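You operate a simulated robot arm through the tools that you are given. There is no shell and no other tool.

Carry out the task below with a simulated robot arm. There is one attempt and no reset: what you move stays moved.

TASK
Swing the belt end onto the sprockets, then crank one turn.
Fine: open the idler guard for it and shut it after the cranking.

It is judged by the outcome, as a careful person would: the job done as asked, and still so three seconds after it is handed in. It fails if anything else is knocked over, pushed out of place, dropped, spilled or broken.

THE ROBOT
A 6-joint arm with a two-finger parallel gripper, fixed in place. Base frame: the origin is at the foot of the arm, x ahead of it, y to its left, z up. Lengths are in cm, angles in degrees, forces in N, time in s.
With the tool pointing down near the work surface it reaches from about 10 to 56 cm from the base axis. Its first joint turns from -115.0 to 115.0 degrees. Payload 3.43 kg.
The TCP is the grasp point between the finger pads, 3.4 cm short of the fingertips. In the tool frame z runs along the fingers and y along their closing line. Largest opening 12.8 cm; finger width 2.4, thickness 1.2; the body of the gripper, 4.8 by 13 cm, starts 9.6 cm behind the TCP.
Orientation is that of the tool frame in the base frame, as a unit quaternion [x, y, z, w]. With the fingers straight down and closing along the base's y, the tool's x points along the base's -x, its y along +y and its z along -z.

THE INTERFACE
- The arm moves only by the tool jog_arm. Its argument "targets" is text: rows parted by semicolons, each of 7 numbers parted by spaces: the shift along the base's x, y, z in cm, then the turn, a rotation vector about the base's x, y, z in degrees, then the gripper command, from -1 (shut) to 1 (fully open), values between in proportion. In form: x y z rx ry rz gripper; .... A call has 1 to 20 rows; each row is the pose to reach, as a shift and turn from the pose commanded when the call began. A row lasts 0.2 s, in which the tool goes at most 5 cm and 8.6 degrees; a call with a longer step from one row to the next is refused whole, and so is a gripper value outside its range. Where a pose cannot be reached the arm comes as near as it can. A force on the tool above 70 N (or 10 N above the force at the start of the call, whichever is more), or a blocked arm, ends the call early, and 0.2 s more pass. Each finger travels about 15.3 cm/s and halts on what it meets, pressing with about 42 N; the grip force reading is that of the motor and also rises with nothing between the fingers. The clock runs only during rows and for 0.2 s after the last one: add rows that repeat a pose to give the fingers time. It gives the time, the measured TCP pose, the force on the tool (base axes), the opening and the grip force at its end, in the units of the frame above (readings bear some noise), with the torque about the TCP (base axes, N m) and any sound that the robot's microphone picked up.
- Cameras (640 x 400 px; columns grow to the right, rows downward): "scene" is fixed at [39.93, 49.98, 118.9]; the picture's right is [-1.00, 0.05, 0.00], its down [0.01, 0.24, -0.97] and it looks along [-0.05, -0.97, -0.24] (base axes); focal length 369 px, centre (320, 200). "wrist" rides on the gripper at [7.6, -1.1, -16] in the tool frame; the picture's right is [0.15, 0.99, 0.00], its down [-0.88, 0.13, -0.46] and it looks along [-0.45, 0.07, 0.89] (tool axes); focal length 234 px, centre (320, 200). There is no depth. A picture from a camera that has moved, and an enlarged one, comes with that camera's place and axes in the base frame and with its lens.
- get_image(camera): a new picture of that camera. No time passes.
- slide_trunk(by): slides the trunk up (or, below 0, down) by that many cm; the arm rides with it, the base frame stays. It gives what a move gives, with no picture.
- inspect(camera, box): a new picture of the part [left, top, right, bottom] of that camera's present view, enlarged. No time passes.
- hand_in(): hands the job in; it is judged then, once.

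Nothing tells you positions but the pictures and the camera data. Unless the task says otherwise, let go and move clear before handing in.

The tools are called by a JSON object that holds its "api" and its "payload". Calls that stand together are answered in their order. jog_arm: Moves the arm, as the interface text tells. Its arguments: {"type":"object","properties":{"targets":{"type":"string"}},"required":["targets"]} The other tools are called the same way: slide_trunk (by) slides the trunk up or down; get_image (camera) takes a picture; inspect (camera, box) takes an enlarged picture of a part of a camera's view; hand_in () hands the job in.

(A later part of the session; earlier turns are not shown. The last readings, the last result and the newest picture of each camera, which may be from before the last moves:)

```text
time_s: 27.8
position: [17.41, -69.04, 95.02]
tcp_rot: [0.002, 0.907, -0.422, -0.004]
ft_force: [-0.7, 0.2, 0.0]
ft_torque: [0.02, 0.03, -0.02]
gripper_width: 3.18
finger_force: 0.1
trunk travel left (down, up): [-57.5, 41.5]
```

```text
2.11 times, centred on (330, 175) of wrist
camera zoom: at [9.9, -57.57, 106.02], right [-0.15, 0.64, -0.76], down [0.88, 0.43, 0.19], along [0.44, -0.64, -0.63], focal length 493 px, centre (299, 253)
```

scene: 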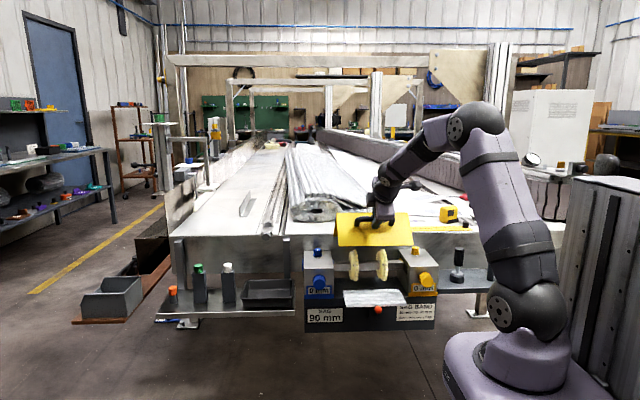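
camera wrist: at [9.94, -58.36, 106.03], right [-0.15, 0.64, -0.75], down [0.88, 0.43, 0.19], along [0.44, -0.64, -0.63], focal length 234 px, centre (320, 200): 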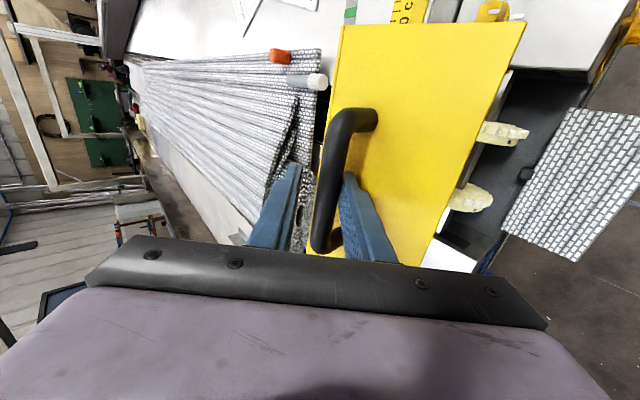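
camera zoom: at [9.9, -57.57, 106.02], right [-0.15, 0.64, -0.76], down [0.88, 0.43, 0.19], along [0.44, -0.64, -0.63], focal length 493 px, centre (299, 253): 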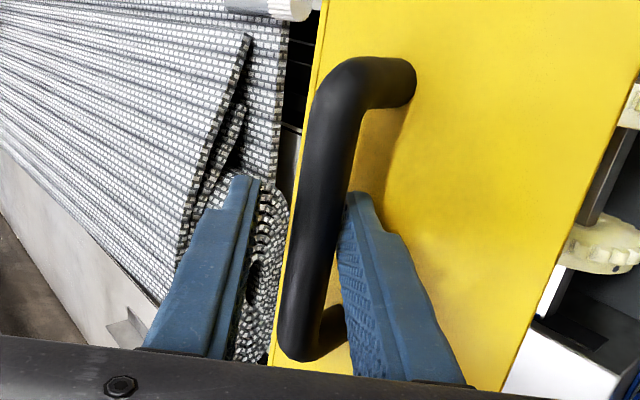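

With the tool backed off there is no load and the guard stayed put, so it holds itself open. I'll withdraw the fingers straight back along their axis.

{"api": "jog_arm", "payload": {"targets": "0 0.75 0.65 0 0 0 -0.5; 0 1.5 1.3 0 0 0 -0.5; 0 2.6 2.2 0 0 0 -0.5; 0 4.5 3.9 0 0 0 -0.5; 0 7.5 5 0 0 0 -0.5"}}

{"api": "get_image", "payload": {"camera": "wrist"}}

{"api": "get_image", "payload": {"camera": "scene"}}

```text
time_s: 29.0
position: [17.3, -61.29, 100.08]
tcp_rot: [0.002, 0.907, -0.421, -0.005]
ft_force: [-0.2, 0.2, -0.6]
ft_torque: [-0.01, -0.01, 0.03]
gripper_width: 3.21
finger_force: 0.1
trunk travel left (down, up): [-57.5, 41.5]
```

```text
taken
camera wrist: at [9.85, -49.96, 111.0], right [-0.15, 0.64, -0.75], down [0.88, 0.43, 0.19], along [0.44, -0.64, -0.63], focal length 234 px, centre (320, 200)
```

wrist: 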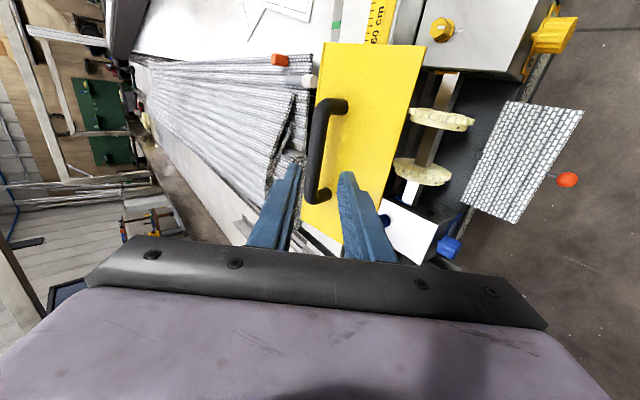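

```text
taken
```

scene: 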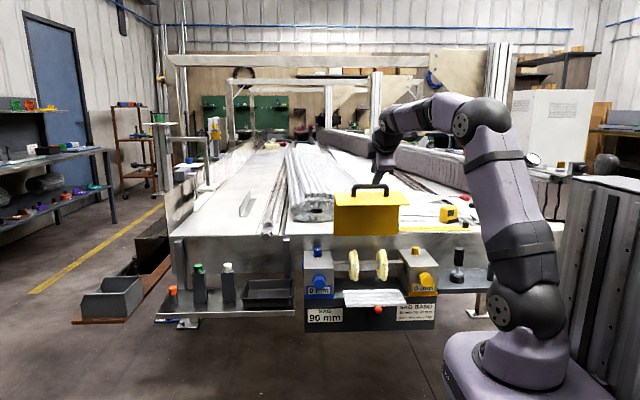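

The guard is standing open on its own. I'll enlarge both views to study the belt flap, its hinge and the sprockets.

{"api": "inspect", "payload": {"camera": "wrist", "box": [370, 30, 600, 270]}}

{"api": "inspect", "payload": {"camera": "scene", "box": [300, 235, 440, 335]}}

{"api": "inspect", "payload": {"camera": "scene", "box": [420, 230, 510, 320]}}

```text
1.67 times, centred on (485, 150) of wrist
camera zoom: at [9.85, -49.96, 111.0], right [-0.15, 0.64, -0.75], down [0.88, 0.43, 0.19], along [0.44, -0.64, -0.63], focal length 390 px, centre (45, 283)
```

zoom: 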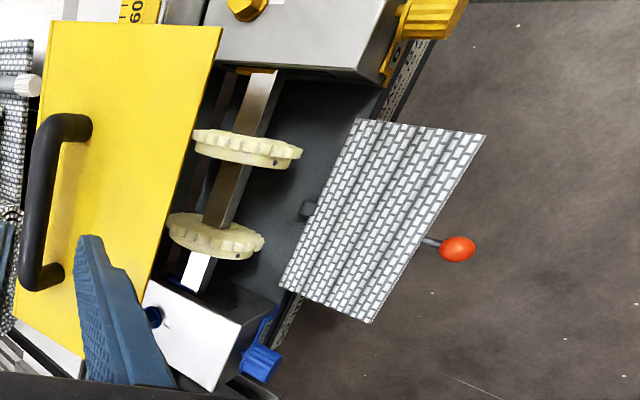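

```text
4.00 times, centred on (370, 285) of scene
camera zoom: at [39.93, 49.98, 118.9], right [-1.0, 0.05, 0.0], down [0.01, 0.24, -0.97], along [-0.05, -0.97, -0.24], focal length 1478 px, centre (120, -140)
```

zoom: 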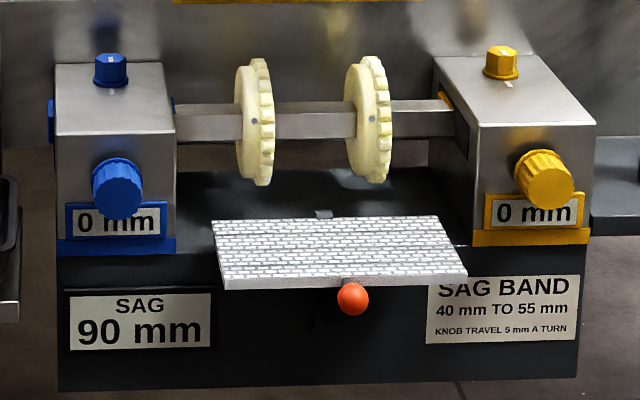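

```text
4.44 times, centred on (465, 275) of scene
camera zoom: at [39.93, 49.98, 118.9], right [-1.0, 0.05, 0.0], down [0.01, 0.24, -0.97], along [-0.05, -0.97, -0.24], focal length 1642 px, centre (-324, -133)
```

zoom: 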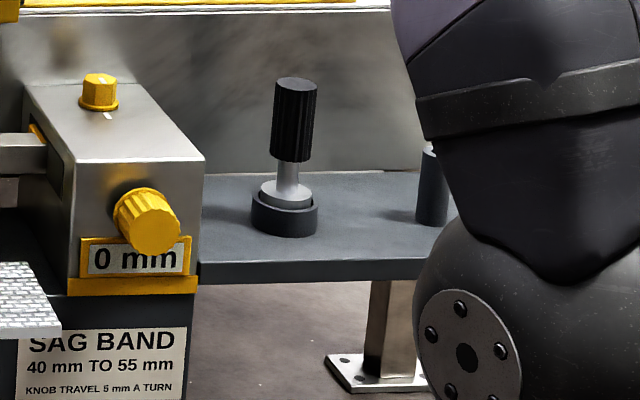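

The belt flap lies flat at z ≈ 60, from y −61.5 at its rear pivot tab to y −52.5, centred at x 17. The sprockets are at x ≈ 11.7 and 22, on a shaft near (y −69, z 66) with radius about 5.6. I'll back off and roll the tool so the camera sits on top and the fingers close left-right. That suits the orange ball and gives a better view of the crank candidate.

{"api": "jog_arm", "payload": {"targets": "0 4 -1 0 0 0 -0.3; 0 8 -2 0 0 0 0; 0 12 -3 0 0 0 0; 0 12 -3 0 6.25 5.28 0; 0 12 -3 0 12.5 10.6 0; 0 12 -3 0 18.8 15.8 0; 0 12 -3 0 25 21.1 0; 0 12 -3 0 31.3 26.4 0; 0 12 -3 0 37.5 31.7 0; 0 12 -3 0 43.8 37 0; 0 12 -3 0 50 42.3 0; 0 12 -3 0 56.3 47.5 0; 0 12 -3 0 62.5 52.8 0; 0 12 -3 0 68.8 58.1 0"}}

{"api": "get_image", "payload": {"camera": "wrist"}}

{"api": "get_image", "payload": {"camera": "scene"}}

```text
time_s: 32.0
position: [17.5, -49.59, 96.85]
tcp_rot: [0.641, -0.639, 0.3, 0.302]
ft_force: [-0.3, -0.2, -0.3]
ft_torque: [0.02, 0.04, -0.04]
gripper_width: 6.41
finger_force: 0.1
trunk travel left (down, up): [-57.5, 41.5]
```

```text
taken
camera wrist: at [18.54, -42.17, 112.77], right [-0.99, -0.1, 0.12], down [-0.13, 0.91, -0.39], along [-0.07, -0.4, -0.92], focal length 234 px, centre (320, 200)
```

wrist: 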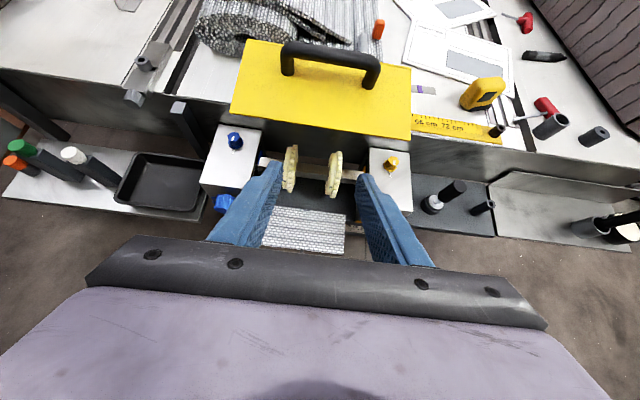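

```text
taken
```

scene: 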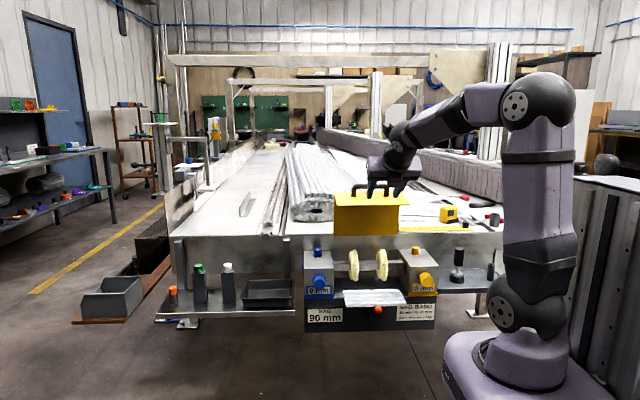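

The camera is above the tool now and shows the whole station. I'll enlarge the black-gripped piece and the sprocket area from here.

{"api": "inspect", "payload": {"camera": "wrist", "box": [370, 140, 640, 260]}}

{"api": "inspect", "payload": {"camera": "wrist", "box": [195, 110, 430, 260]}}

{"api": "inspect", "payload": {"camera": "wrist", "box": [360, 0, 640, 170]}}

{"api": "inspect", "payload": {"camera": "wrist", "box": [100, 0, 400, 120]}}

```text
2.37 times, centred on (505, 200) of wrist
camera zoom: at [18.54, -42.17, 112.77], right [-0.99, -0.1, 0.12], down [-0.13, 0.91, -0.39], along [-0.07, -0.4, -0.92], focal length 555 px, centre (-118, 200)
```

zoom: 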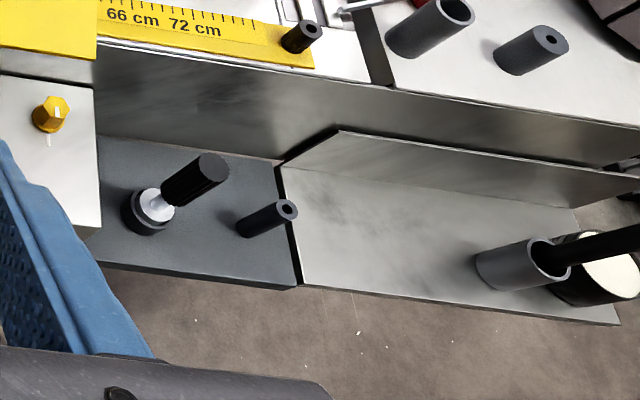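

```text
2.67 times, centred on (312, 185) of wrist
camera zoom: at [18.54, -42.17, 112.77], right [-0.99, -0.1, 0.12], down [-0.13, 0.91, -0.39], along [-0.07, -0.4, -0.92], focal length 624 px, centre (340, 240)
```

zoom: 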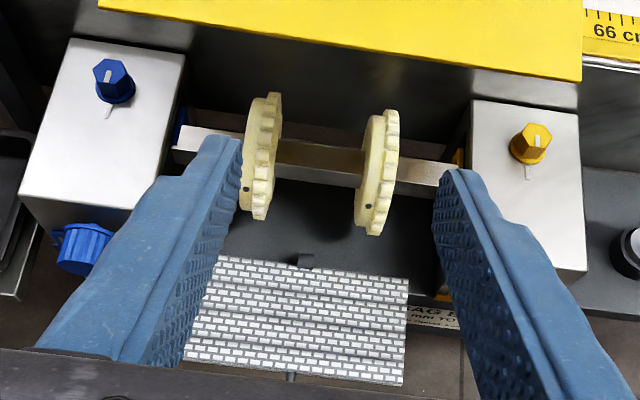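

```text
2.29 times, centred on (500, 85) of wrist
camera zoom: at [18.54, -42.17, 112.77], right [-0.99, -0.1, 0.12], down [-0.13, 0.91, -0.39], along [-0.07, -0.4, -0.92], focal length 535 px, centre (-91, 463)
```

zoom: 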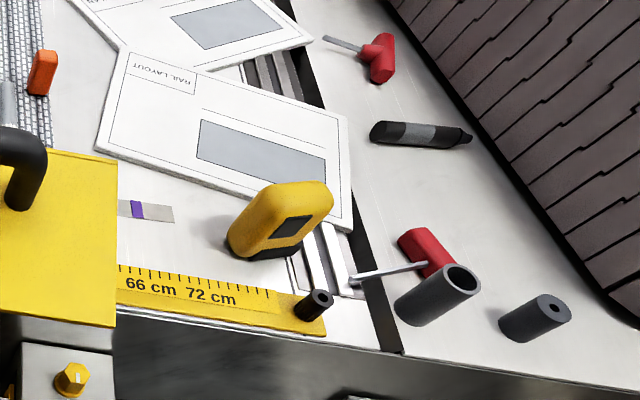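

```text
2.13 times, centred on (250, 60) of wrist
camera zoom: at [18.54, -42.17, 112.77], right [-0.99, -0.1, 0.12], down [-0.13, 0.91, -0.39], along [-0.07, -0.4, -0.92], focal length 500 px, centre (469, 499)
```

zoom: 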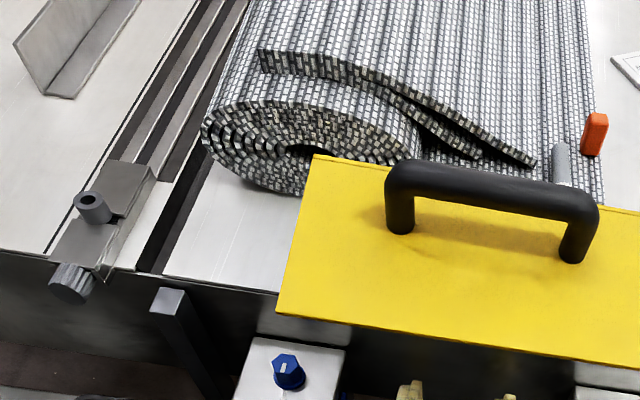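

The black-gripped piece stands at about (−15, −68), from z 60 to 72, in a cup like a loose tool. Earlier low views also showed a dark disc on the front panel under the flap that could be the crank hub, so I'll drop level with the front and look there.

{"api": "jog_arm", "payload": {"targets": "0 1 -3 -5 0 0 0; 0 2 -6 -10 0 0 0; 0 3 -9 -15 0 0 0; 0 4 -12 -20 0 0 0; 0 5 -15 -25 0 0 0; 0 6 -18 -30 0 0 0; 0 6.5 -20 -35 0 0 0; 0 6.5 -22 -40 0 0 0"}}

{"api": "get_image", "payload": {"camera": "wrist"}}

{"api": "get_image", "payload": {"camera": "scene"}}

```text
time_s: 33.8
position: [17.36, -42.95, 74.88]
tcp_rot: [0.499, -0.497, 0.503, 0.501]
ft_force: [-0.3, 0.8, 0.0]
ft_torque: [-0.01, 0.01, -0.01]
gripper_width: 6.42
finger_force: 0.2
out of reach, approached as far as the arm can: row 5, 6
trunk travel left (down, up): [-57.5, 41.5]
```

```text
taken
camera wrist: at [18.52, -27.07, 82.21], right [-0.99, 0.0, 0.15], down [-0.13, 0.45, -0.88], along [-0.07, -0.89, -0.44], focal length 234 px, centre (320, 200)
```

wrist: 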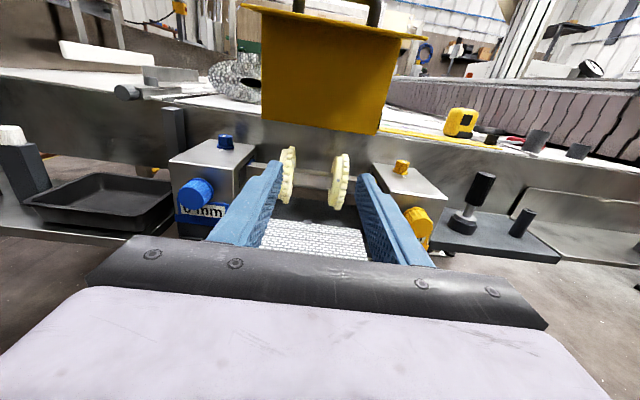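

```text
taken
```

scene: 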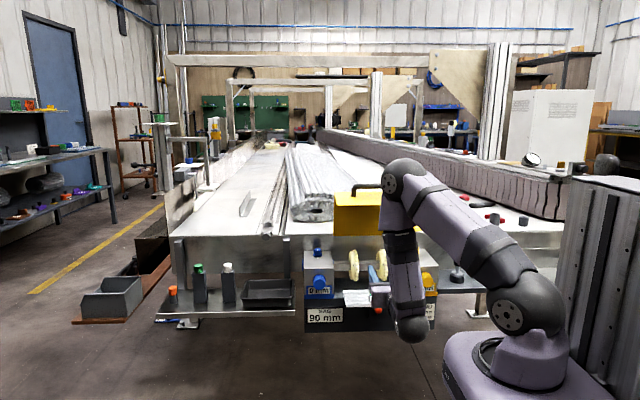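

The gripper body hides the lower panel from this angle. I'll enlarge the right-hand piece from this level view, then roll the tool to put the camera at the side for the panel.

{"api": "inspect", "payload": {"camera": "wrist", "box": [420, 150, 580, 270]}}

{"api": "inspect", "payload": {"camera": "wrist", "box": [230, 130, 410, 260]}}

```text
3.33 times, centred on (500, 210) of wrist
camera zoom: at [18.52, -27.07, 82.21], right [-0.99, 0.0, 0.15], down [-0.13, 0.45, -0.88], along [-0.07, -0.89, -0.44], focal length 781 px, centre (-280, 167)
```

zoom: 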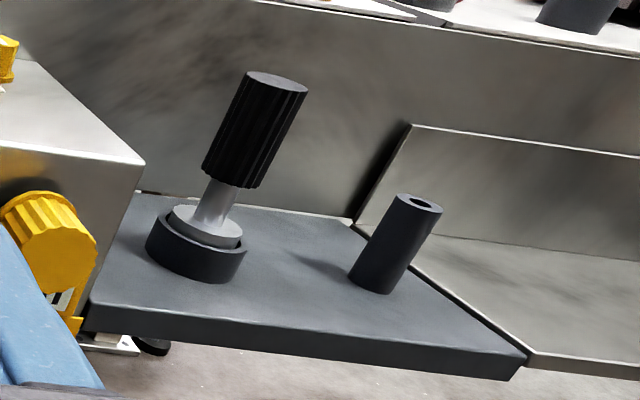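

```text
3.08 times, centred on (320, 195) of wrist
camera zoom: at [18.52, -27.07, 82.21], right [-0.99, 0.0, 0.15], down [-0.13, 0.45, -0.88], along [-0.07, -0.89, -0.44], focal length 720 px, centre (320, 215)
```

zoom: 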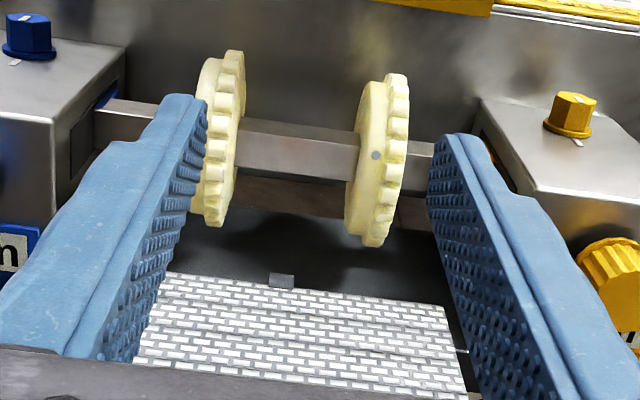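

The black-gripped piece clearly sits in a cup on the shelf. Now I'll roll the tool back so the camera is at the side, and slide down to look beneath the flap.

{"api": "jog_arm", "payload": {"targets": "0 1 0 0 -8.2 0 0; 0 1 0 0 -16.4 0 0; 0 1 0 0 -24.6 0 0; 0 1 0 0 -32.8 0 0; 0 1 0 0 -41 0 0; 0 1 0 0 -49.2 0 0; 0 1 0 0 -57.4 0 0; 0 1 0 0 -65.6 0 0; 0 1 0 0 -73.8 0 0; 0 1 0 0 -82 0 0; 0 1 0 0 -90 0 0"}}

{"api": "slide_trunk", "payload": {"by": -14}}

{"api": "get_image", "payload": {"camera": "wrist"}}

{"api": "get_image", "payload": {"camera": "scene"}}

```text
time_s: 36.2
position: [17.33, -41.92, 74.9]
tcp_rot: [0.003, 0.707, -0.707, -0.001]
ft_force: [-0.5, -0.3, -0.4]
ft_torque: [0.01, -0.04, 0.0]
gripper_width: 6.39
finger_force: 0.1
trunk travel left (down, up): [-57.5, 41.5]
```

```text
time_s: 37.8
position: [17.41, -42.0, 60.9]
tcp_rot: [-0.002, -0.707, 0.707, 0.002]
ft_force: [0.1, 0.1, 0.0]
ft_torque: [-0.01, 0.04, 0.03]
gripper_width: 6.39
finger_force: 0.0
trunk travel left (down, up): [-43.5, 55.5]
```

```text
taken
camera wrist: at [9.87, -26.08, 61.87], right [-0.15, 0.0, -0.99], down [0.88, 0.45, -0.13], along [0.45, -0.89, -0.07], focal length 234 px, centre (320, 200)
```

wrist: 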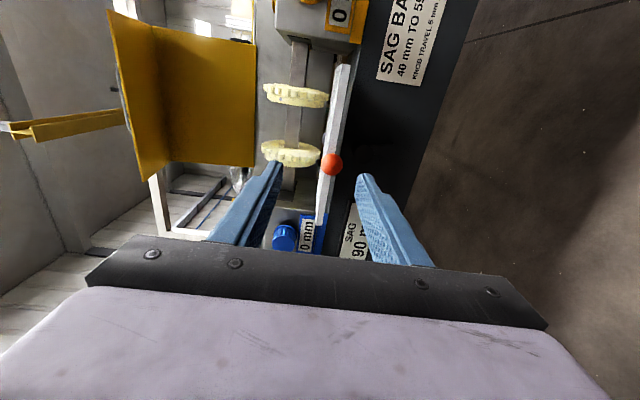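

```text
taken
```

scene: 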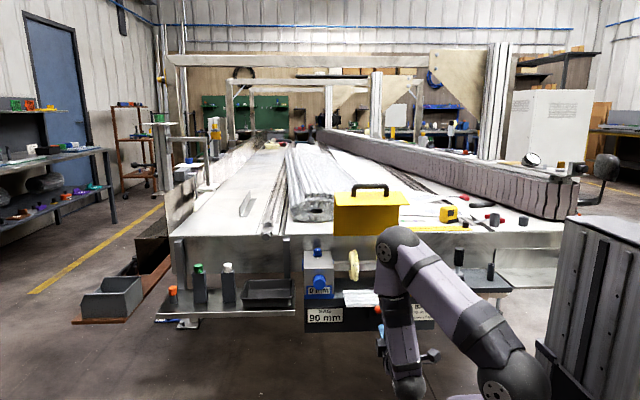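

{"api": "inspect", "payload": {"camera": "wrist", "box": [230, 60, 470, 250]}}

{"api": "inspect", "payload": {"camera": "wrist", "box": [290, 110, 410, 230]}}

```text
2.11 times, centred on (350, 155) of wrist
camera zoom: at [9.87, -26.08, 61.87], right [-0.15, 0.0, -0.99], down [0.88, 0.45, -0.13], along [0.45, -0.89, -0.07], focal length 493 px, centre (257, 295)
```

zoom: 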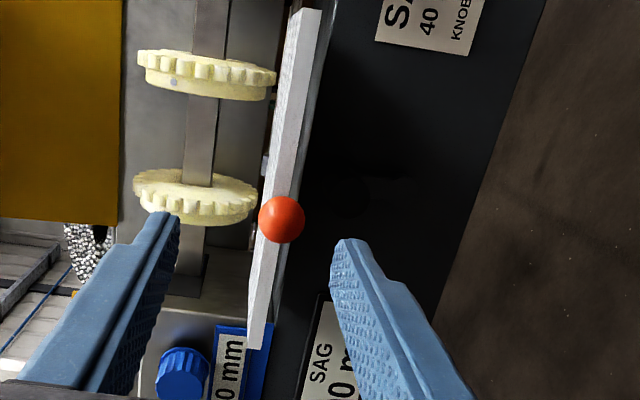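

```text
3.33 times, centred on (350, 170) of wrist
camera zoom: at [9.87, -26.08, 61.87], right [-0.15, 0.0, -0.99], down [0.88, 0.45, -0.13], along [0.45, -0.89, -0.07], focal length 781 px, centre (220, 300)
```

zoom: 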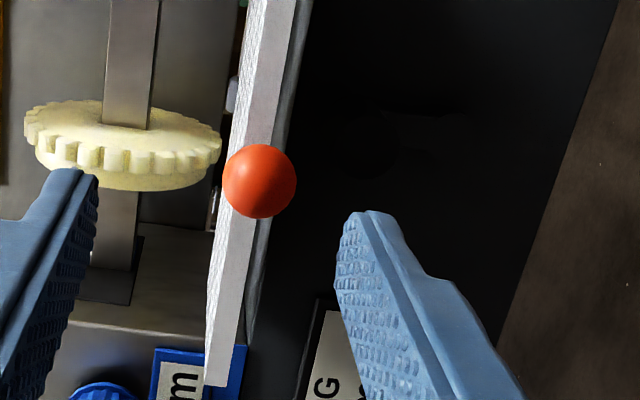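

The front panel is plain, so the black-gripped spindle on the station's own right bracket is still the only crank candidate. Next is the belt end. The ball is at (17.4, −50.2, 59.4) with about a 1.15 cm radius. I'll roll the fingers to close left-right and line up in front of it.

{"api": "jog_arm", "payload": {"targets": "0 0 0 0 8.2 0 0; 0 0 0 0 16.4 0 0; 0 0 0 0 24.6 0 0; 0 0 0 0 32.8 0 0; 0 0 0 0 41 0 0; 0 0 0 0 49.2 0 0; 0 0 0 0 57.4 0 0; 0 0 0 0 65.6 0 0; 0 0 0 0 73.8 0 0; 0 0 0 0 82 0 0; 0 0 -1.5 0 90 0 0"}}

{"api": "get_image", "payload": {"camera": "wrist"}}

{"api": "get_image", "payload": {"camera": "scene"}}

```text
time_s: 40.2
position: [17.41, -42.07, 59.41]
tcp_rot: [0.499, -0.498, 0.5, 0.503]
ft_force: [-0.5, -0.4, 0.1]
ft_torque: [0.03, 0.0, 0.0]
gripper_width: 6.4
finger_force: 0.1
trunk travel left (down, up): [-43.5, 55.5]
```

```text
taken
camera wrist: at [18.56, -26.03, 66.7], right [-0.99, 0.0, 0.15], down [-0.13, 0.45, -0.88], along [-0.07, -0.89, -0.45], focal length 234 px, centre (320, 200)
```

wrist: 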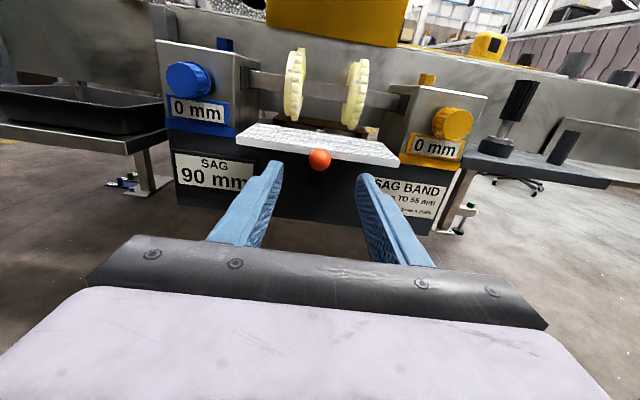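

```text
taken
```

scene: 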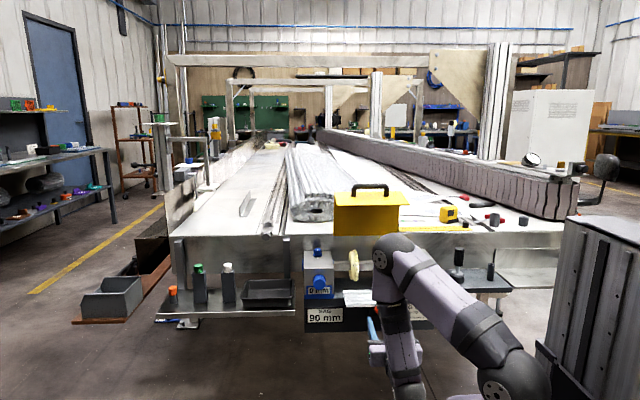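

The ball is dead ahead at about (17.4, −50.2, 59.2), level with the fingers. I'll move forward until the fingertips reach just past its centre, short of the flap edge, and close on it.

{"api": "jog_arm", "payload": {"targets": "0 -2 -0.1 0 0 0 0; 0 -4 -0.1 0 0 0 -0.1; 0 -6.1 -0.1 0 0 0 -0.2; 0 -6.1 -0.1 0 0 0 -0.5; 0 -6.1 -0.1 0 0 0 -0.8; 0 -6.1 -0.1 0 0 0 -0.8; 0 -6.1 -0.1 0 0 0 -0.8"}}

{"api": "get_image", "payload": {"camera": "wrist"}}

```text
time_s: 41.8
position: [17.43, -48.04, 59.26]
tcp_rot: [0.499, -0.498, 0.501, 0.501]
ft_force: [6.1, -2.4, -0.6]
ft_torque: [0.08, 0.01, 0.08]
gripper_width: 2.18
finger_force: 45.5
trunk travel left (down, up): [-43.5, 55.5]
```

```text
taken
camera wrist: at [18.57, -32.18, 66.6], right [-0.99, 0.0, 0.15], down [-0.13, 0.45, -0.88], along [-0.07, -0.89, -0.45], focal length 234 px, centre (320, 200)
```

wrist: 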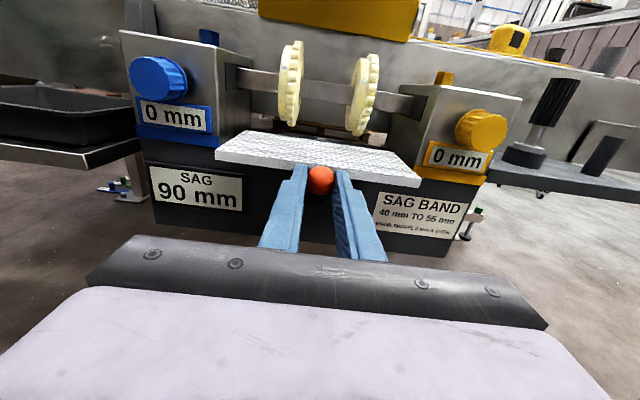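

The ball is held at 2.18 cm wide. I'll lift slightly and read the forces to find the flap's pivot.

{"api": "jog_arm", "payload": {"targets": "0 0 0.4 0 0 0 -0.8; 0 0 0.8 0 0 0 -0.8; 0 0 1.2 0 0 0 -0.8; 0 0 1.2 0 0 0 -0.8"}}

{"api": "get_image", "payload": {"camera": "wrist"}}

```text
time_s: 42.8
position: [17.38, -48.15, 60.22]
tcp_rot: [0.502, -0.498, 0.5, 0.5]
ft_force: [11.0, -0.7, -10.9]
ft_torque: [1.47, 0.08, 0.2]
gripper_width: 2.19
finger_force: 45.2
trunk travel left (down, up): [-43.5, 55.5]
```

```text
taken
camera wrist: at [18.58, -32.2, 67.7], right [-0.99, 0.0, 0.15], down [-0.13, 0.46, -0.88], along [-0.07, -0.89, -0.45], focal length 234 px, centre (320, 200)
```

wrist: 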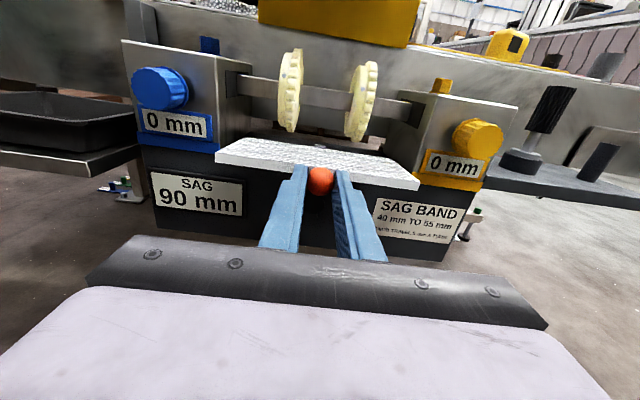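

The flap follows the lift. I'll carry the ball along an arc about the flap's rear edge, roughly 11.3 cm radius, and watch the forces.

{"api": "jog_arm", "payload": {"targets": "0 -0.03 0.8 0 0 0 -0.8; 0 -0.11 1.57 0 0 0 -0.8; 0 -0.25 2.35 0 0 0 -0.8; 0 -0.44 3.11 0 0 0 -0.8"}}

{"api": "get_image", "payload": {"camera": "wrist"}}

{"api": "inspect", "payload": {"camera": "scene", "box": [295, 180, 445, 335]}}

```text
time_s: 43.8
position: [17.42, -48.75, 63.57]
tcp_rot: [0.5, -0.5, 0.499, 0.501]
ft_force: [11.5, -0.5, -11.0]
ft_torque: [1.42, -0.07, 0.22]
gripper_width: 2.18
finger_force: 44.3
trunk travel left (down, up): [-43.5, 55.5]
```

```text
taken
camera wrist: at [18.58, -32.71, 70.84], right [-0.99, 0.0, 0.15], down [-0.13, 0.46, -0.88], along [-0.07, -0.89, -0.45], focal length 234 px, centre (320, 200)
```

wrist: 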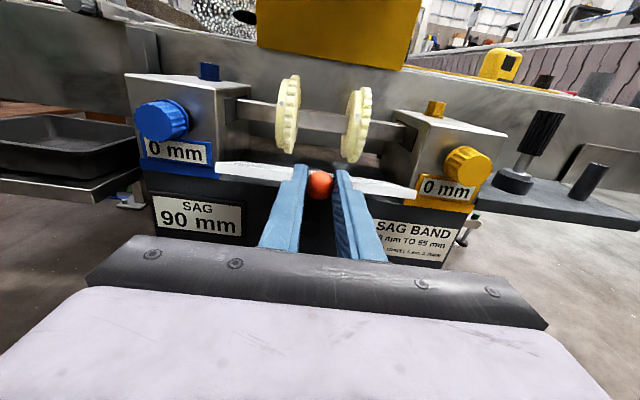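

```text
2.58 times, centred on (370, 258) of scene
camera zoom: at [39.93, 49.98, 118.9], right [-1.0, 0.05, 0.0], down [0.01, 0.24, -0.97], along [-0.05, -0.97, -0.24], focal length 953 px, centre (191, 52)
```

zoom: 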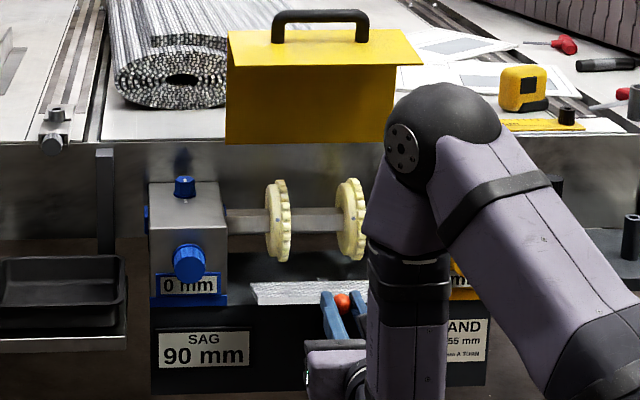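

The flap is turning smoothly with a steady 11 N and no sideways bind. I'll continue along the arc.

{"api": "jog_arm", "payload": {"targets": "0.1 -0.27 0.75 0 0 0 -0.8; 0.1 -0.57 1.48 0 0 0 -0.8; 0.1 -0.93 2.18 0 0 0 -0.8; 0.1 -1.33 2.85 0 0 0 -0.8; 0.1 -1.79 3.5 0 0 0 -0.8; 0.1 -2.28 4.11 0 0 0 -0.8; 0.1 -2.82 4.69 0 0 0 -0.8; 0.1 -3.4 5.23 0 0 0 -0.8"}}

{"api": "get_image", "payload": {"camera": "wrist"}}

{"api": "inspect", "payload": {"camera": "scene", "box": [295, 180, 445, 335]}}

```text
time_s: 45.6
position: [17.44, -51.93, 68.85]
tcp_rot: [0.499, -0.498, 0.501, 0.502]
ft_force: [2.2, 9.9, -6.0]
ft_torque: [1.42, -0.05, 0.06]
gripper_width: 2.2
finger_force: 44.1
trunk travel left (down, up): [-43.5, 55.5]
```

```text
taken
camera wrist: at [18.61, -35.99, 76.24], right [-0.99, 0.0, 0.15], down [-0.13, 0.45, -0.88], along [-0.07, -0.89, -0.45], focal length 234 px, centre (320, 200)
```

wrist: 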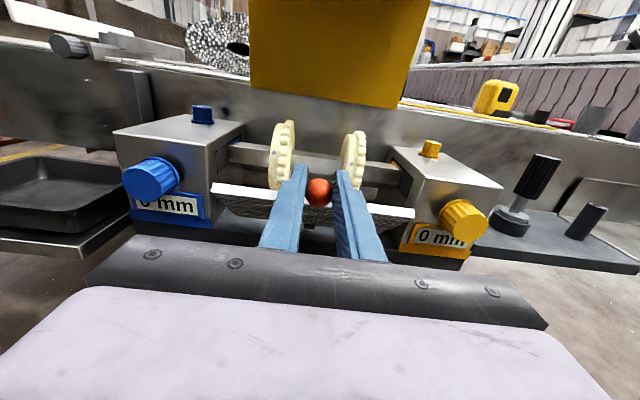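

```text
2.58 times, centred on (370, 258) of scene
camera zoom: at [39.93, 49.98, 118.9], right [-1.0, 0.05, 0.0], down [0.01, 0.24, -0.97], along [-0.05, -0.97, -0.24], focal length 953 px, centre (191, 52)
```

zoom: 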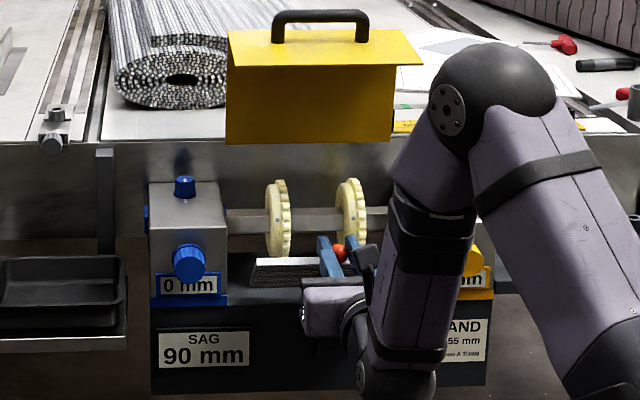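

The flap is about halfway up with a steady, light load. I'll carry on toward the sprockets and stop just short to check.

{"api": "jog_arm", "payload": {"targets": "0.1 -0.61 0.5 0 0 0 -0.8; 0.1 -1.26 0.95 0 0 0 -0.8; 0.1 -1.93 1.35 0 0 0 -0.8; 0.1 -2.63 1.71 0 0 0 -0.8; 0.1 -3.36 2.02 0 0 0 -0.8; 0.1 -4.11 2.28 0 0 0 -0.8; 0.1 -4.87 2.48 0 0 0 -0.8; 0.1 -5.64 2.63 0 0 0 -0.8"}}

{"api": "get_image", "payload": {"camera": "wrist"}}

{"api": "inspect", "payload": {"camera": "scene", "box": [295, 180, 445, 335]}}

```text
time_s: 47.4
position: [17.62, -57.51, 71.68]
tcp_rot: [0.496, -0.497, 0.504, 0.503]
ft_force: [-5.5, 13.2, 12.4]
ft_torque: [0.97, 0.03, -0.06]
gripper_width: 2.22
finger_force: 45.0
trunk travel left (down, up): [-43.5, 55.5]
```

```text
taken
camera wrist: at [18.61, -41.54, 79.01], right [-0.99, 0.0, 0.15], down [-0.13, 0.45, -0.89], along [-0.07, -0.9, -0.44], focal length 234 px, centre (320, 200)
```

wrist: 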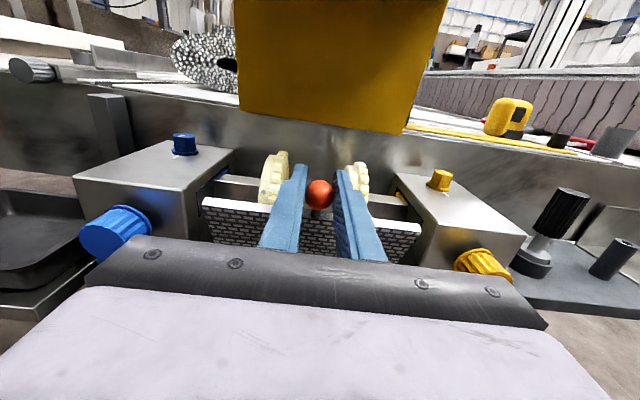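

```text
2.58 times, centred on (370, 258) of scene
camera zoom: at [39.93, 49.98, 118.9], right [-1.0, 0.05, 0.0], down [0.01, 0.24, -0.97], along [-0.05, -0.97, -0.24], focal length 953 px, centre (191, 52)
```

zoom: 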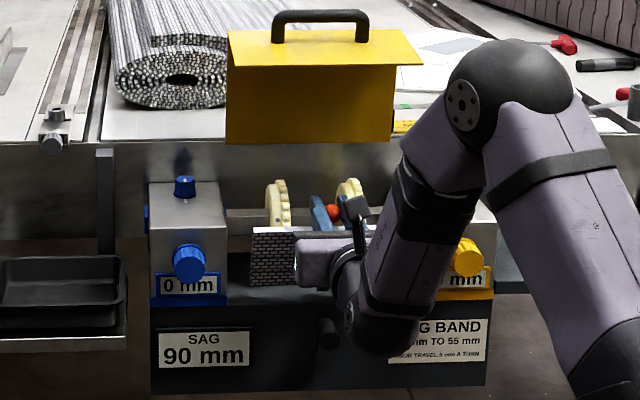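

With the flap raised I can see a dark round hub on the front panel below it, which is worth a look afterward. The flap is about 10–15° from vertical, so I'll continue gently and watch for contact with the sprockets.

{"api": "jog_arm", "payload": {"targets": "0.05 -0.4 0.12 0 0 0 -0.8; 0.05 -0.78 0.2 0 0 0 -0.8; 0.05 -1.18 0.23 0 0 0 -0.8; 0.05 -1.57 0.24 0 0 0 -0.8; 0.05 -1.97 0.23 0 0 0 -0.8; 0.05 -2.37 0.22 0 0 0 -0.8"}}

{"api": "get_image", "payload": {"camera": "wrist"}}

{"api": "inspect", "payload": {"camera": "scene", "box": [295, 230, 445, 335]}}

```text
time_s: 48.8
position: [17.52, -59.81, 71.99]
tcp_rot: [0.496, -0.498, 0.502, 0.503]
ft_force: [-11.9, 11.7, 15.9]
ft_torque: [1.03, 0.04, -0.08]
gripper_width: 2.21
finger_force: 44.6
trunk travel left (down, up): [-43.5, 55.5]
```

```text
taken
camera wrist: at [18.61, -43.86, 79.24], right [-0.99, 0.0, 0.14], down [-0.13, 0.45, -0.89], along [-0.07, -0.89, -0.44], focal length 234 px, centre (320, 200)
```

wrist: 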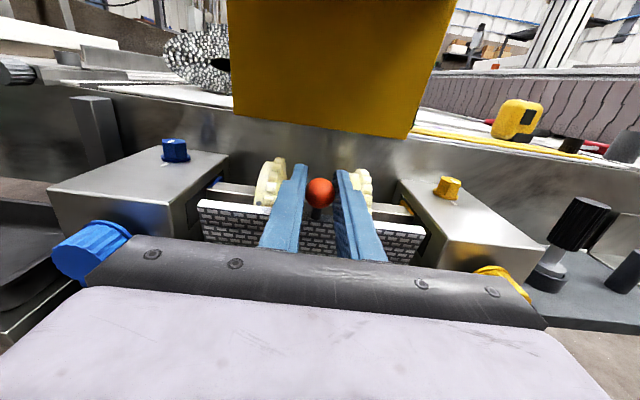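

```text
3.81 times, centred on (370, 282) of scene
camera zoom: at [39.93, 49.98, 118.9], right [-1.0, 0.05, 0.0], down [0.01, 0.24, -0.97], along [-0.05, -0.97, -0.24], focal length 1407 px, centre (130, -114)
```

zoom: 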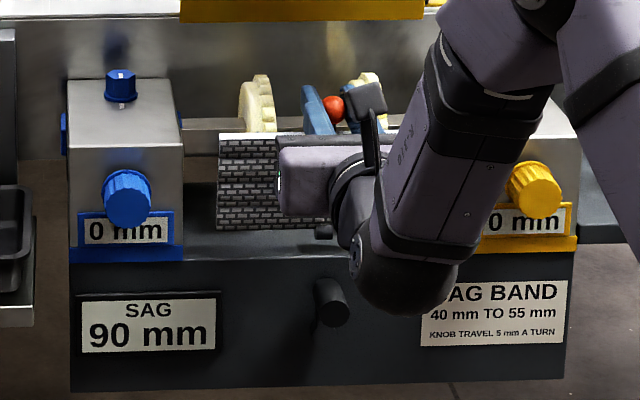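

A black stub protrudes from the front panel beneath the flap, so it may be the crank shaft, with the black-gripped spindle as its handle. First I'll finish seating the belt end against the sprockets.

{"api": "jog_arm", "payload": {"targets": "-0.1 -0.4 0.1 0 0 0 -0.8; -0.1 -0.79 0.06 0 0 0 -0.8; -0.1 -1.19 0 0 0 0 -0.8; -0.1 -1.58 -0.08 0 0 0 -0.8; -0.1 -1.97 -0.18 0 0 0 -0.8"}}

{"api": "get_image", "payload": {"camera": "wrist"}}

{"api": "inspect", "payload": {"camera": "scene", "box": [295, 230, 445, 335]}}

```text
time_s: 50.0
position: [17.44, -61.95, 71.81]
tcp_rot: [0.497, -0.497, 0.503, 0.502]
ft_force: [-6.5, 8.7, 17.2]
ft_torque: [1.03, -0.06, -0.05]
gripper_width: 2.19
finger_force: 44.5
trunk travel left (down, up): [-43.5, 55.5]
```

```text
taken
camera wrist: at [18.59, -45.83, 79.09], right [-0.99, 0.0, 0.15], down [-0.13, 0.44, -0.89], along [-0.07, -0.9, -0.44], focal length 234 px, centre (320, 200)
```

wrist: 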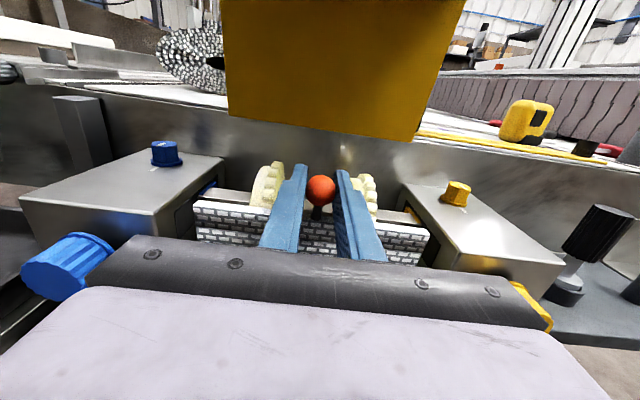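

```text
3.81 times, centred on (370, 282) of scene
camera zoom: at [39.93, 49.98, 118.9], right [-1.0, 0.05, 0.0], down [0.01, 0.24, -0.97], along [-0.05, -0.97, -0.24], focal length 1407 px, centre (130, -114)
```

zoom: 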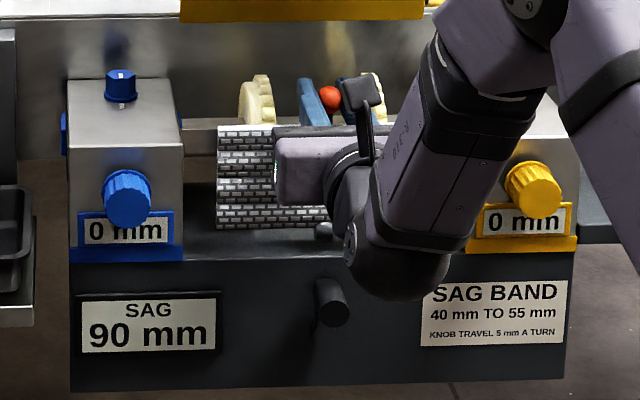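

No seating contact is felt yet; the load is just the pivot's steady friction. I'll go on in small steps until the flap meets the sprockets.

{"api": "jog_arm", "payload": {"targets": "0 -0.4 0.1 0 0 0 -0.8; 0 -0.8 0.02 0 0 0 -0.8; 0 -1.2 -0.08 0 0 0 -0.8; 0 -1.6 -0.2 0 0 0 -0.8"}}

{"api": "get_image", "payload": {"camera": "wrist"}}

{"api": "inspect", "payload": {"camera": "scene", "box": [295, 230, 445, 335]}}

```text
time_s: 51.0
position: [17.56, -63.26, 71.4]
tcp_rot: [0.499, -0.498, 0.501, 0.501]
ft_force: [-6.0, 46.4, 6.6]
ft_torque: [-0.62, -0.02, -0.15]
gripper_width: 2.22
finger_force: 44.9
trunk travel left (down, up): [-43.5, 55.5]
```

```text
taken
camera wrist: at [18.6, -47.22, 78.76], right [-0.99, 0.0, 0.15], down [-0.13, 0.45, -0.88], along [-0.07, -0.89, -0.45], focal length 234 px, centre (320, 200)
```

wrist: 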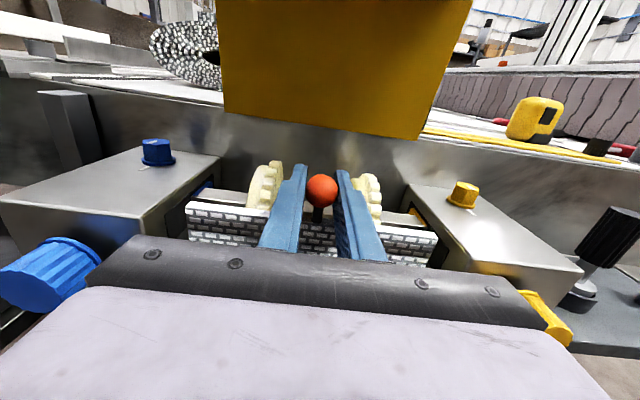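

```text
3.81 times, centred on (370, 282) of scene
camera zoom: at [39.93, 49.98, 118.9], right [-1.0, 0.05, 0.0], down [0.01, 0.24, -0.97], along [-0.05, -0.97, -0.24], focal length 1407 px, centre (130, -114)
```

zoom: 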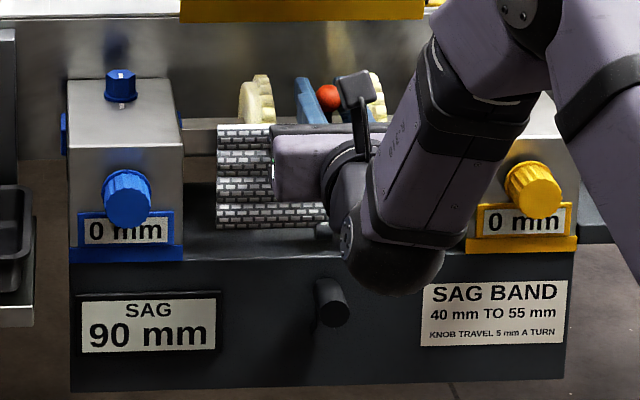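

The flap has met a firm stop on the sprockets, with 46 N reaction at about 107–110° of swing. I'll relax the push, then open the fingers a little and check that it stays seated.

{"api": "jog_arm", "payload": {"targets": "0 0.2 0.05 0 0 0 -0.8; 0 0.35 0.05 0 0 0 -0.8; 0 0.35 0.05 0 0 0 -0.6; 0 0.35 0.05 0 0 0 -0.4; 0 0.35 0.05 0 0 0 -0.4; 0 0.35 0.05 0 0 0 -0.4"}}

{"api": "get_image", "payload": {"camera": "wrist"}}

{"api": "inspect", "payload": {"camera": "wrist", "box": [180, 140, 450, 270]}}

```text
time_s: 52.4
position: [17.56, -63.18, 71.48]
tcp_rot: [0.498, -0.499, 0.501, 0.502]
ft_force: [-0.1, -1.1, 2.5]
ft_torque: [-0.1, -0.07, 0.03]
gripper_width: 3.87
finger_force: 0.4
trunk travel left (down, up): [-43.5, 55.5]
```

```text
taken
camera wrist: at [18.62, -47.23, 78.77], right [-0.99, 0.0, 0.15], down [-0.13, 0.45, -0.88], along [-0.07, -0.89, -0.44], focal length 234 px, centre (320, 200)
```

wrist: 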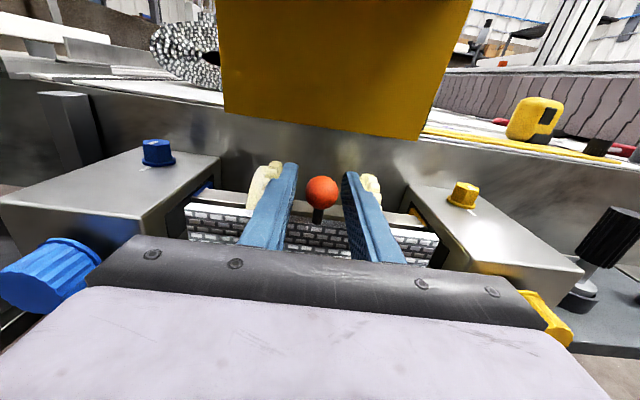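

```text
2.37 times, centred on (315, 205) of wrist
camera zoom: at [18.62, -47.23, 78.77], right [-0.99, 0.0, 0.15], down [-0.13, 0.45, -0.88], along [-0.07, -0.89, -0.44], focal length 555 px, centre (332, 188)
```

zoom: 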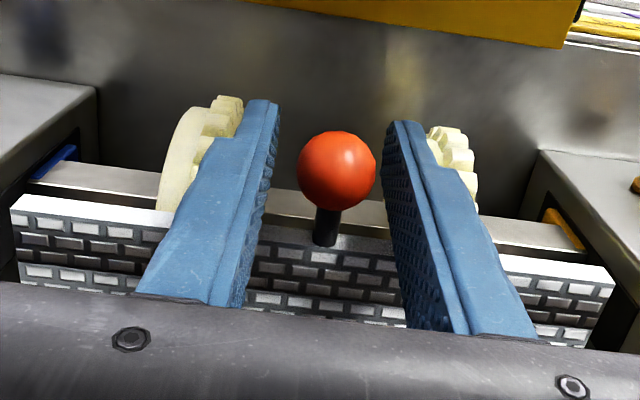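

The belt end stays seated with the fingers open and no load. I'll withdraw straight back and then look at the stub on the front panel.

{"api": "jog_arm", "payload": {"targets": "0 3 0.1 0 0 0 -0.4; 0 7 0.5 0 0 0 -0.4; 0 11.5 1 0 0 0 -0.2; 0 16 1 0 0 0 0; 0 19.5 1 0 0 0 0"}}

{"api": "get_image", "payload": {"camera": "wrist"}}

{"api": "get_image", "payload": {"camera": "scene"}}

```text
time_s: 53.6
position: [18.33, -45.2, 72.01]
tcp_rot: [0.499, -0.498, 0.501, 0.501]
ft_force: [0.2, 0.3, -0.4]
ft_torque: [0.01, -0.01, -0.01]
gripper_width: 6.39
finger_force: 0.1
out of reach, approached as far as the arm can: row 5
trunk travel left (down, up): [-43.5, 55.5]
```

```text
taken
camera wrist: at [19.55, -29.16, 79.43], right [-0.99, 0.0, 0.15], down [-0.13, 0.45, -0.88], along [-0.07, -0.89, -0.45], focal length 234 px, centre (320, 200)
```

wrist: 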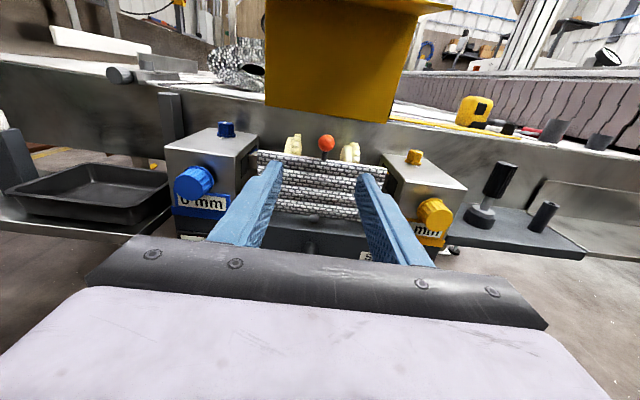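

```text
taken
```

scene: 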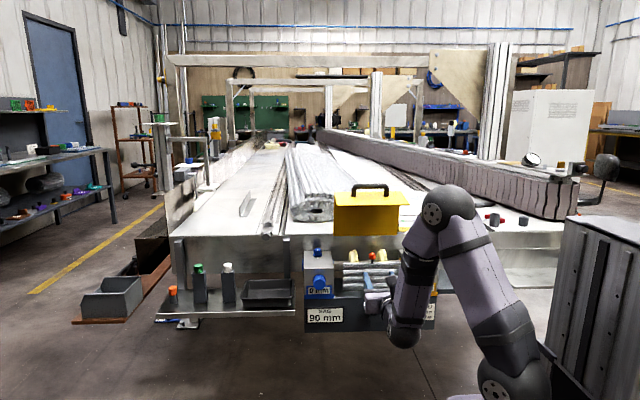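

The belt end is up on the sprockets. I'll slide down to bring the front-panel stub into view.

{"api": "slide_trunk", "payload": {"by": -16}}

{"api": "get_image", "payload": {"camera": "wrist"}}

{"api": "inspect", "payload": {"camera": "wrist", "box": [200, 80, 440, 240]}}

{"api": "inspect", "payload": {"camera": "scene", "box": [295, 230, 445, 335]}}

```text
time_s: 55.5
position: [18.36, -45.16, 56.1]
tcp_rot: [0.498, -0.499, 0.501, 0.502]
ft_force: [-0.6, -0.3, 0.4]
ft_torque: [0.01, 0.03, -0.03]
gripper_width: 6.41
finger_force: 0.1
trunk travel left (down, up): [-27.5, 71.5]
```

```text
taken
camera wrist: at [19.58, -29.22, 63.43], right [-0.99, 0.0, 0.15], down [-0.13, 0.45, -0.88], along [-0.07, -0.89, -0.45], focal length 234 px, centre (320, 200)
```

wrist: 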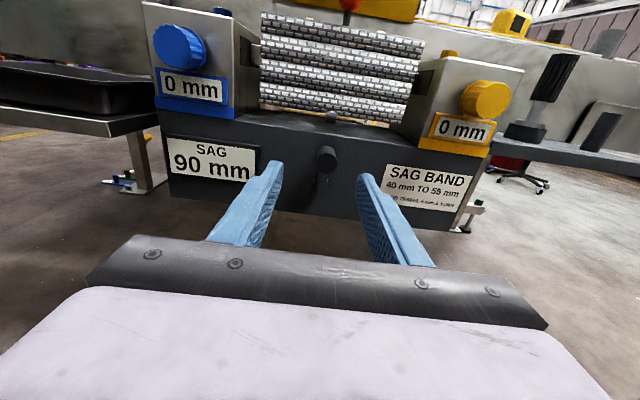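

```text
2.50 times, centred on (320, 160) of wrist
camera zoom: at [19.58, -29.22, 63.43], right [-0.99, 0.0, 0.15], down [-0.13, 0.45, -0.88], along [-0.07, -0.89, -0.45], focal length 585 px, centre (320, 300)
```

zoom: 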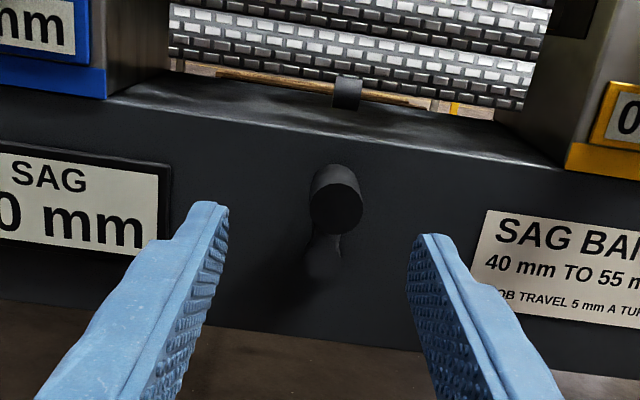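

```text
3.81 times, centred on (370, 282) of scene
camera zoom: at [39.93, 49.98, 118.9], right [-1.0, 0.05, 0.0], down [0.01, 0.24, -0.97], along [-0.05, -0.97, -0.24], focal length 1407 px, centre (130, -114)
```

zoom: 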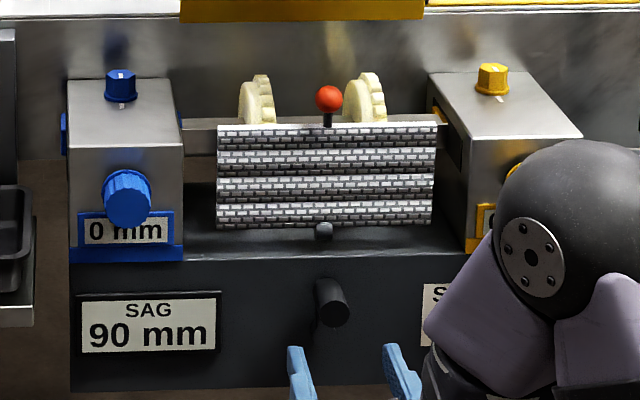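

The stub's front end is near (17, −59, 54), and a faint darker shape runs below it that could be a crank arm to a hub. I'll get closer and lower, with fingers wide so they don't block the view.

{"api": "slide_trunk", "payload": {"by": -5}}

{"api": "jog_arm", "payload": {"targets": "-0.5 -1.5 0 0 0 0 0.6; -1 -3 0 0 0 0 1; -1 -4.5 0 0 0 0 1; -1 -4.5 0 0 0 0 1"}}

{"api": "get_image", "payload": {"camera": "wrist"}}

{"api": "inspect", "payload": {"camera": "wrist", "box": [240, 90, 400, 240]}}

```text
time_s: 56.4
position: [18.4, -45.24, 50.97]
tcp_rot: [0.498, -0.499, 0.501, 0.502]
ft_force: [-0.9, 0.0, 0.1]
ft_torque: [0.0, 0.03, -0.01]
gripper_width: 6.39
finger_force: 0.0
trunk travel left (down, up): [-22.5, 76.5]
```

```text
time_s: 57.4
position: [17.52, -49.75, 51.19]
tcp_rot: [0.499, -0.499, 0.501, 0.501]
ft_force: [0.0, 0.4, 1.1]
ft_torque: [-0.01, -0.01, -0.01]
gripper_width: 12.8
finger_force: 0.1
trunk travel left (down, up): [-22.5, 76.5]
```

```text
taken
camera wrist: at [18.55, -33.73, 58.43], right [-0.99, 0.0, 0.15], down [-0.13, 0.45, -0.88], along [-0.07, -0.89, -0.45], focal length 234 px, centre (320, 200)
```

wrist: 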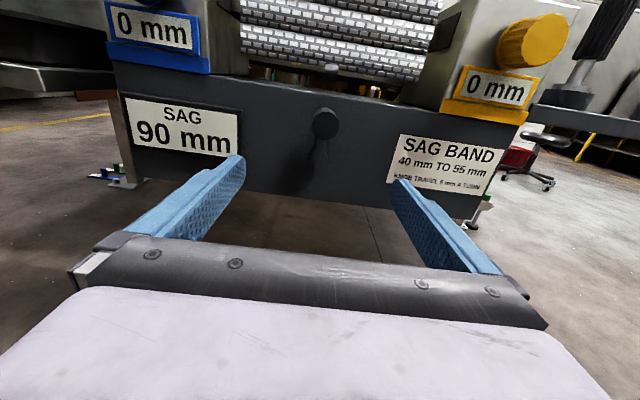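

```text
2.67 times, centred on (320, 165) of wrist
camera zoom: at [18.55, -33.73, 58.43], right [-0.99, 0.0, 0.15], down [-0.13, 0.45, -0.88], along [-0.07, -0.89, -0.45], focal length 624 px, centre (320, 293)
```

zoom: 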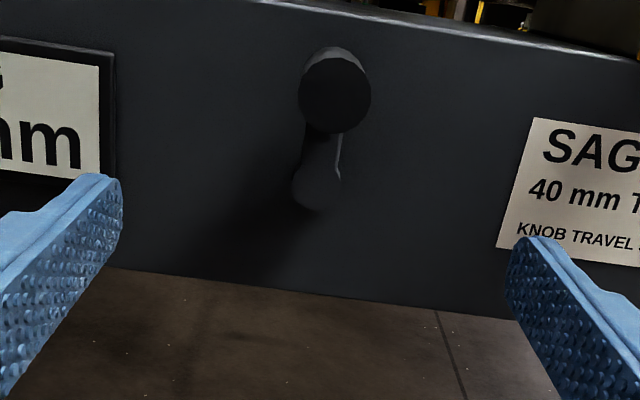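

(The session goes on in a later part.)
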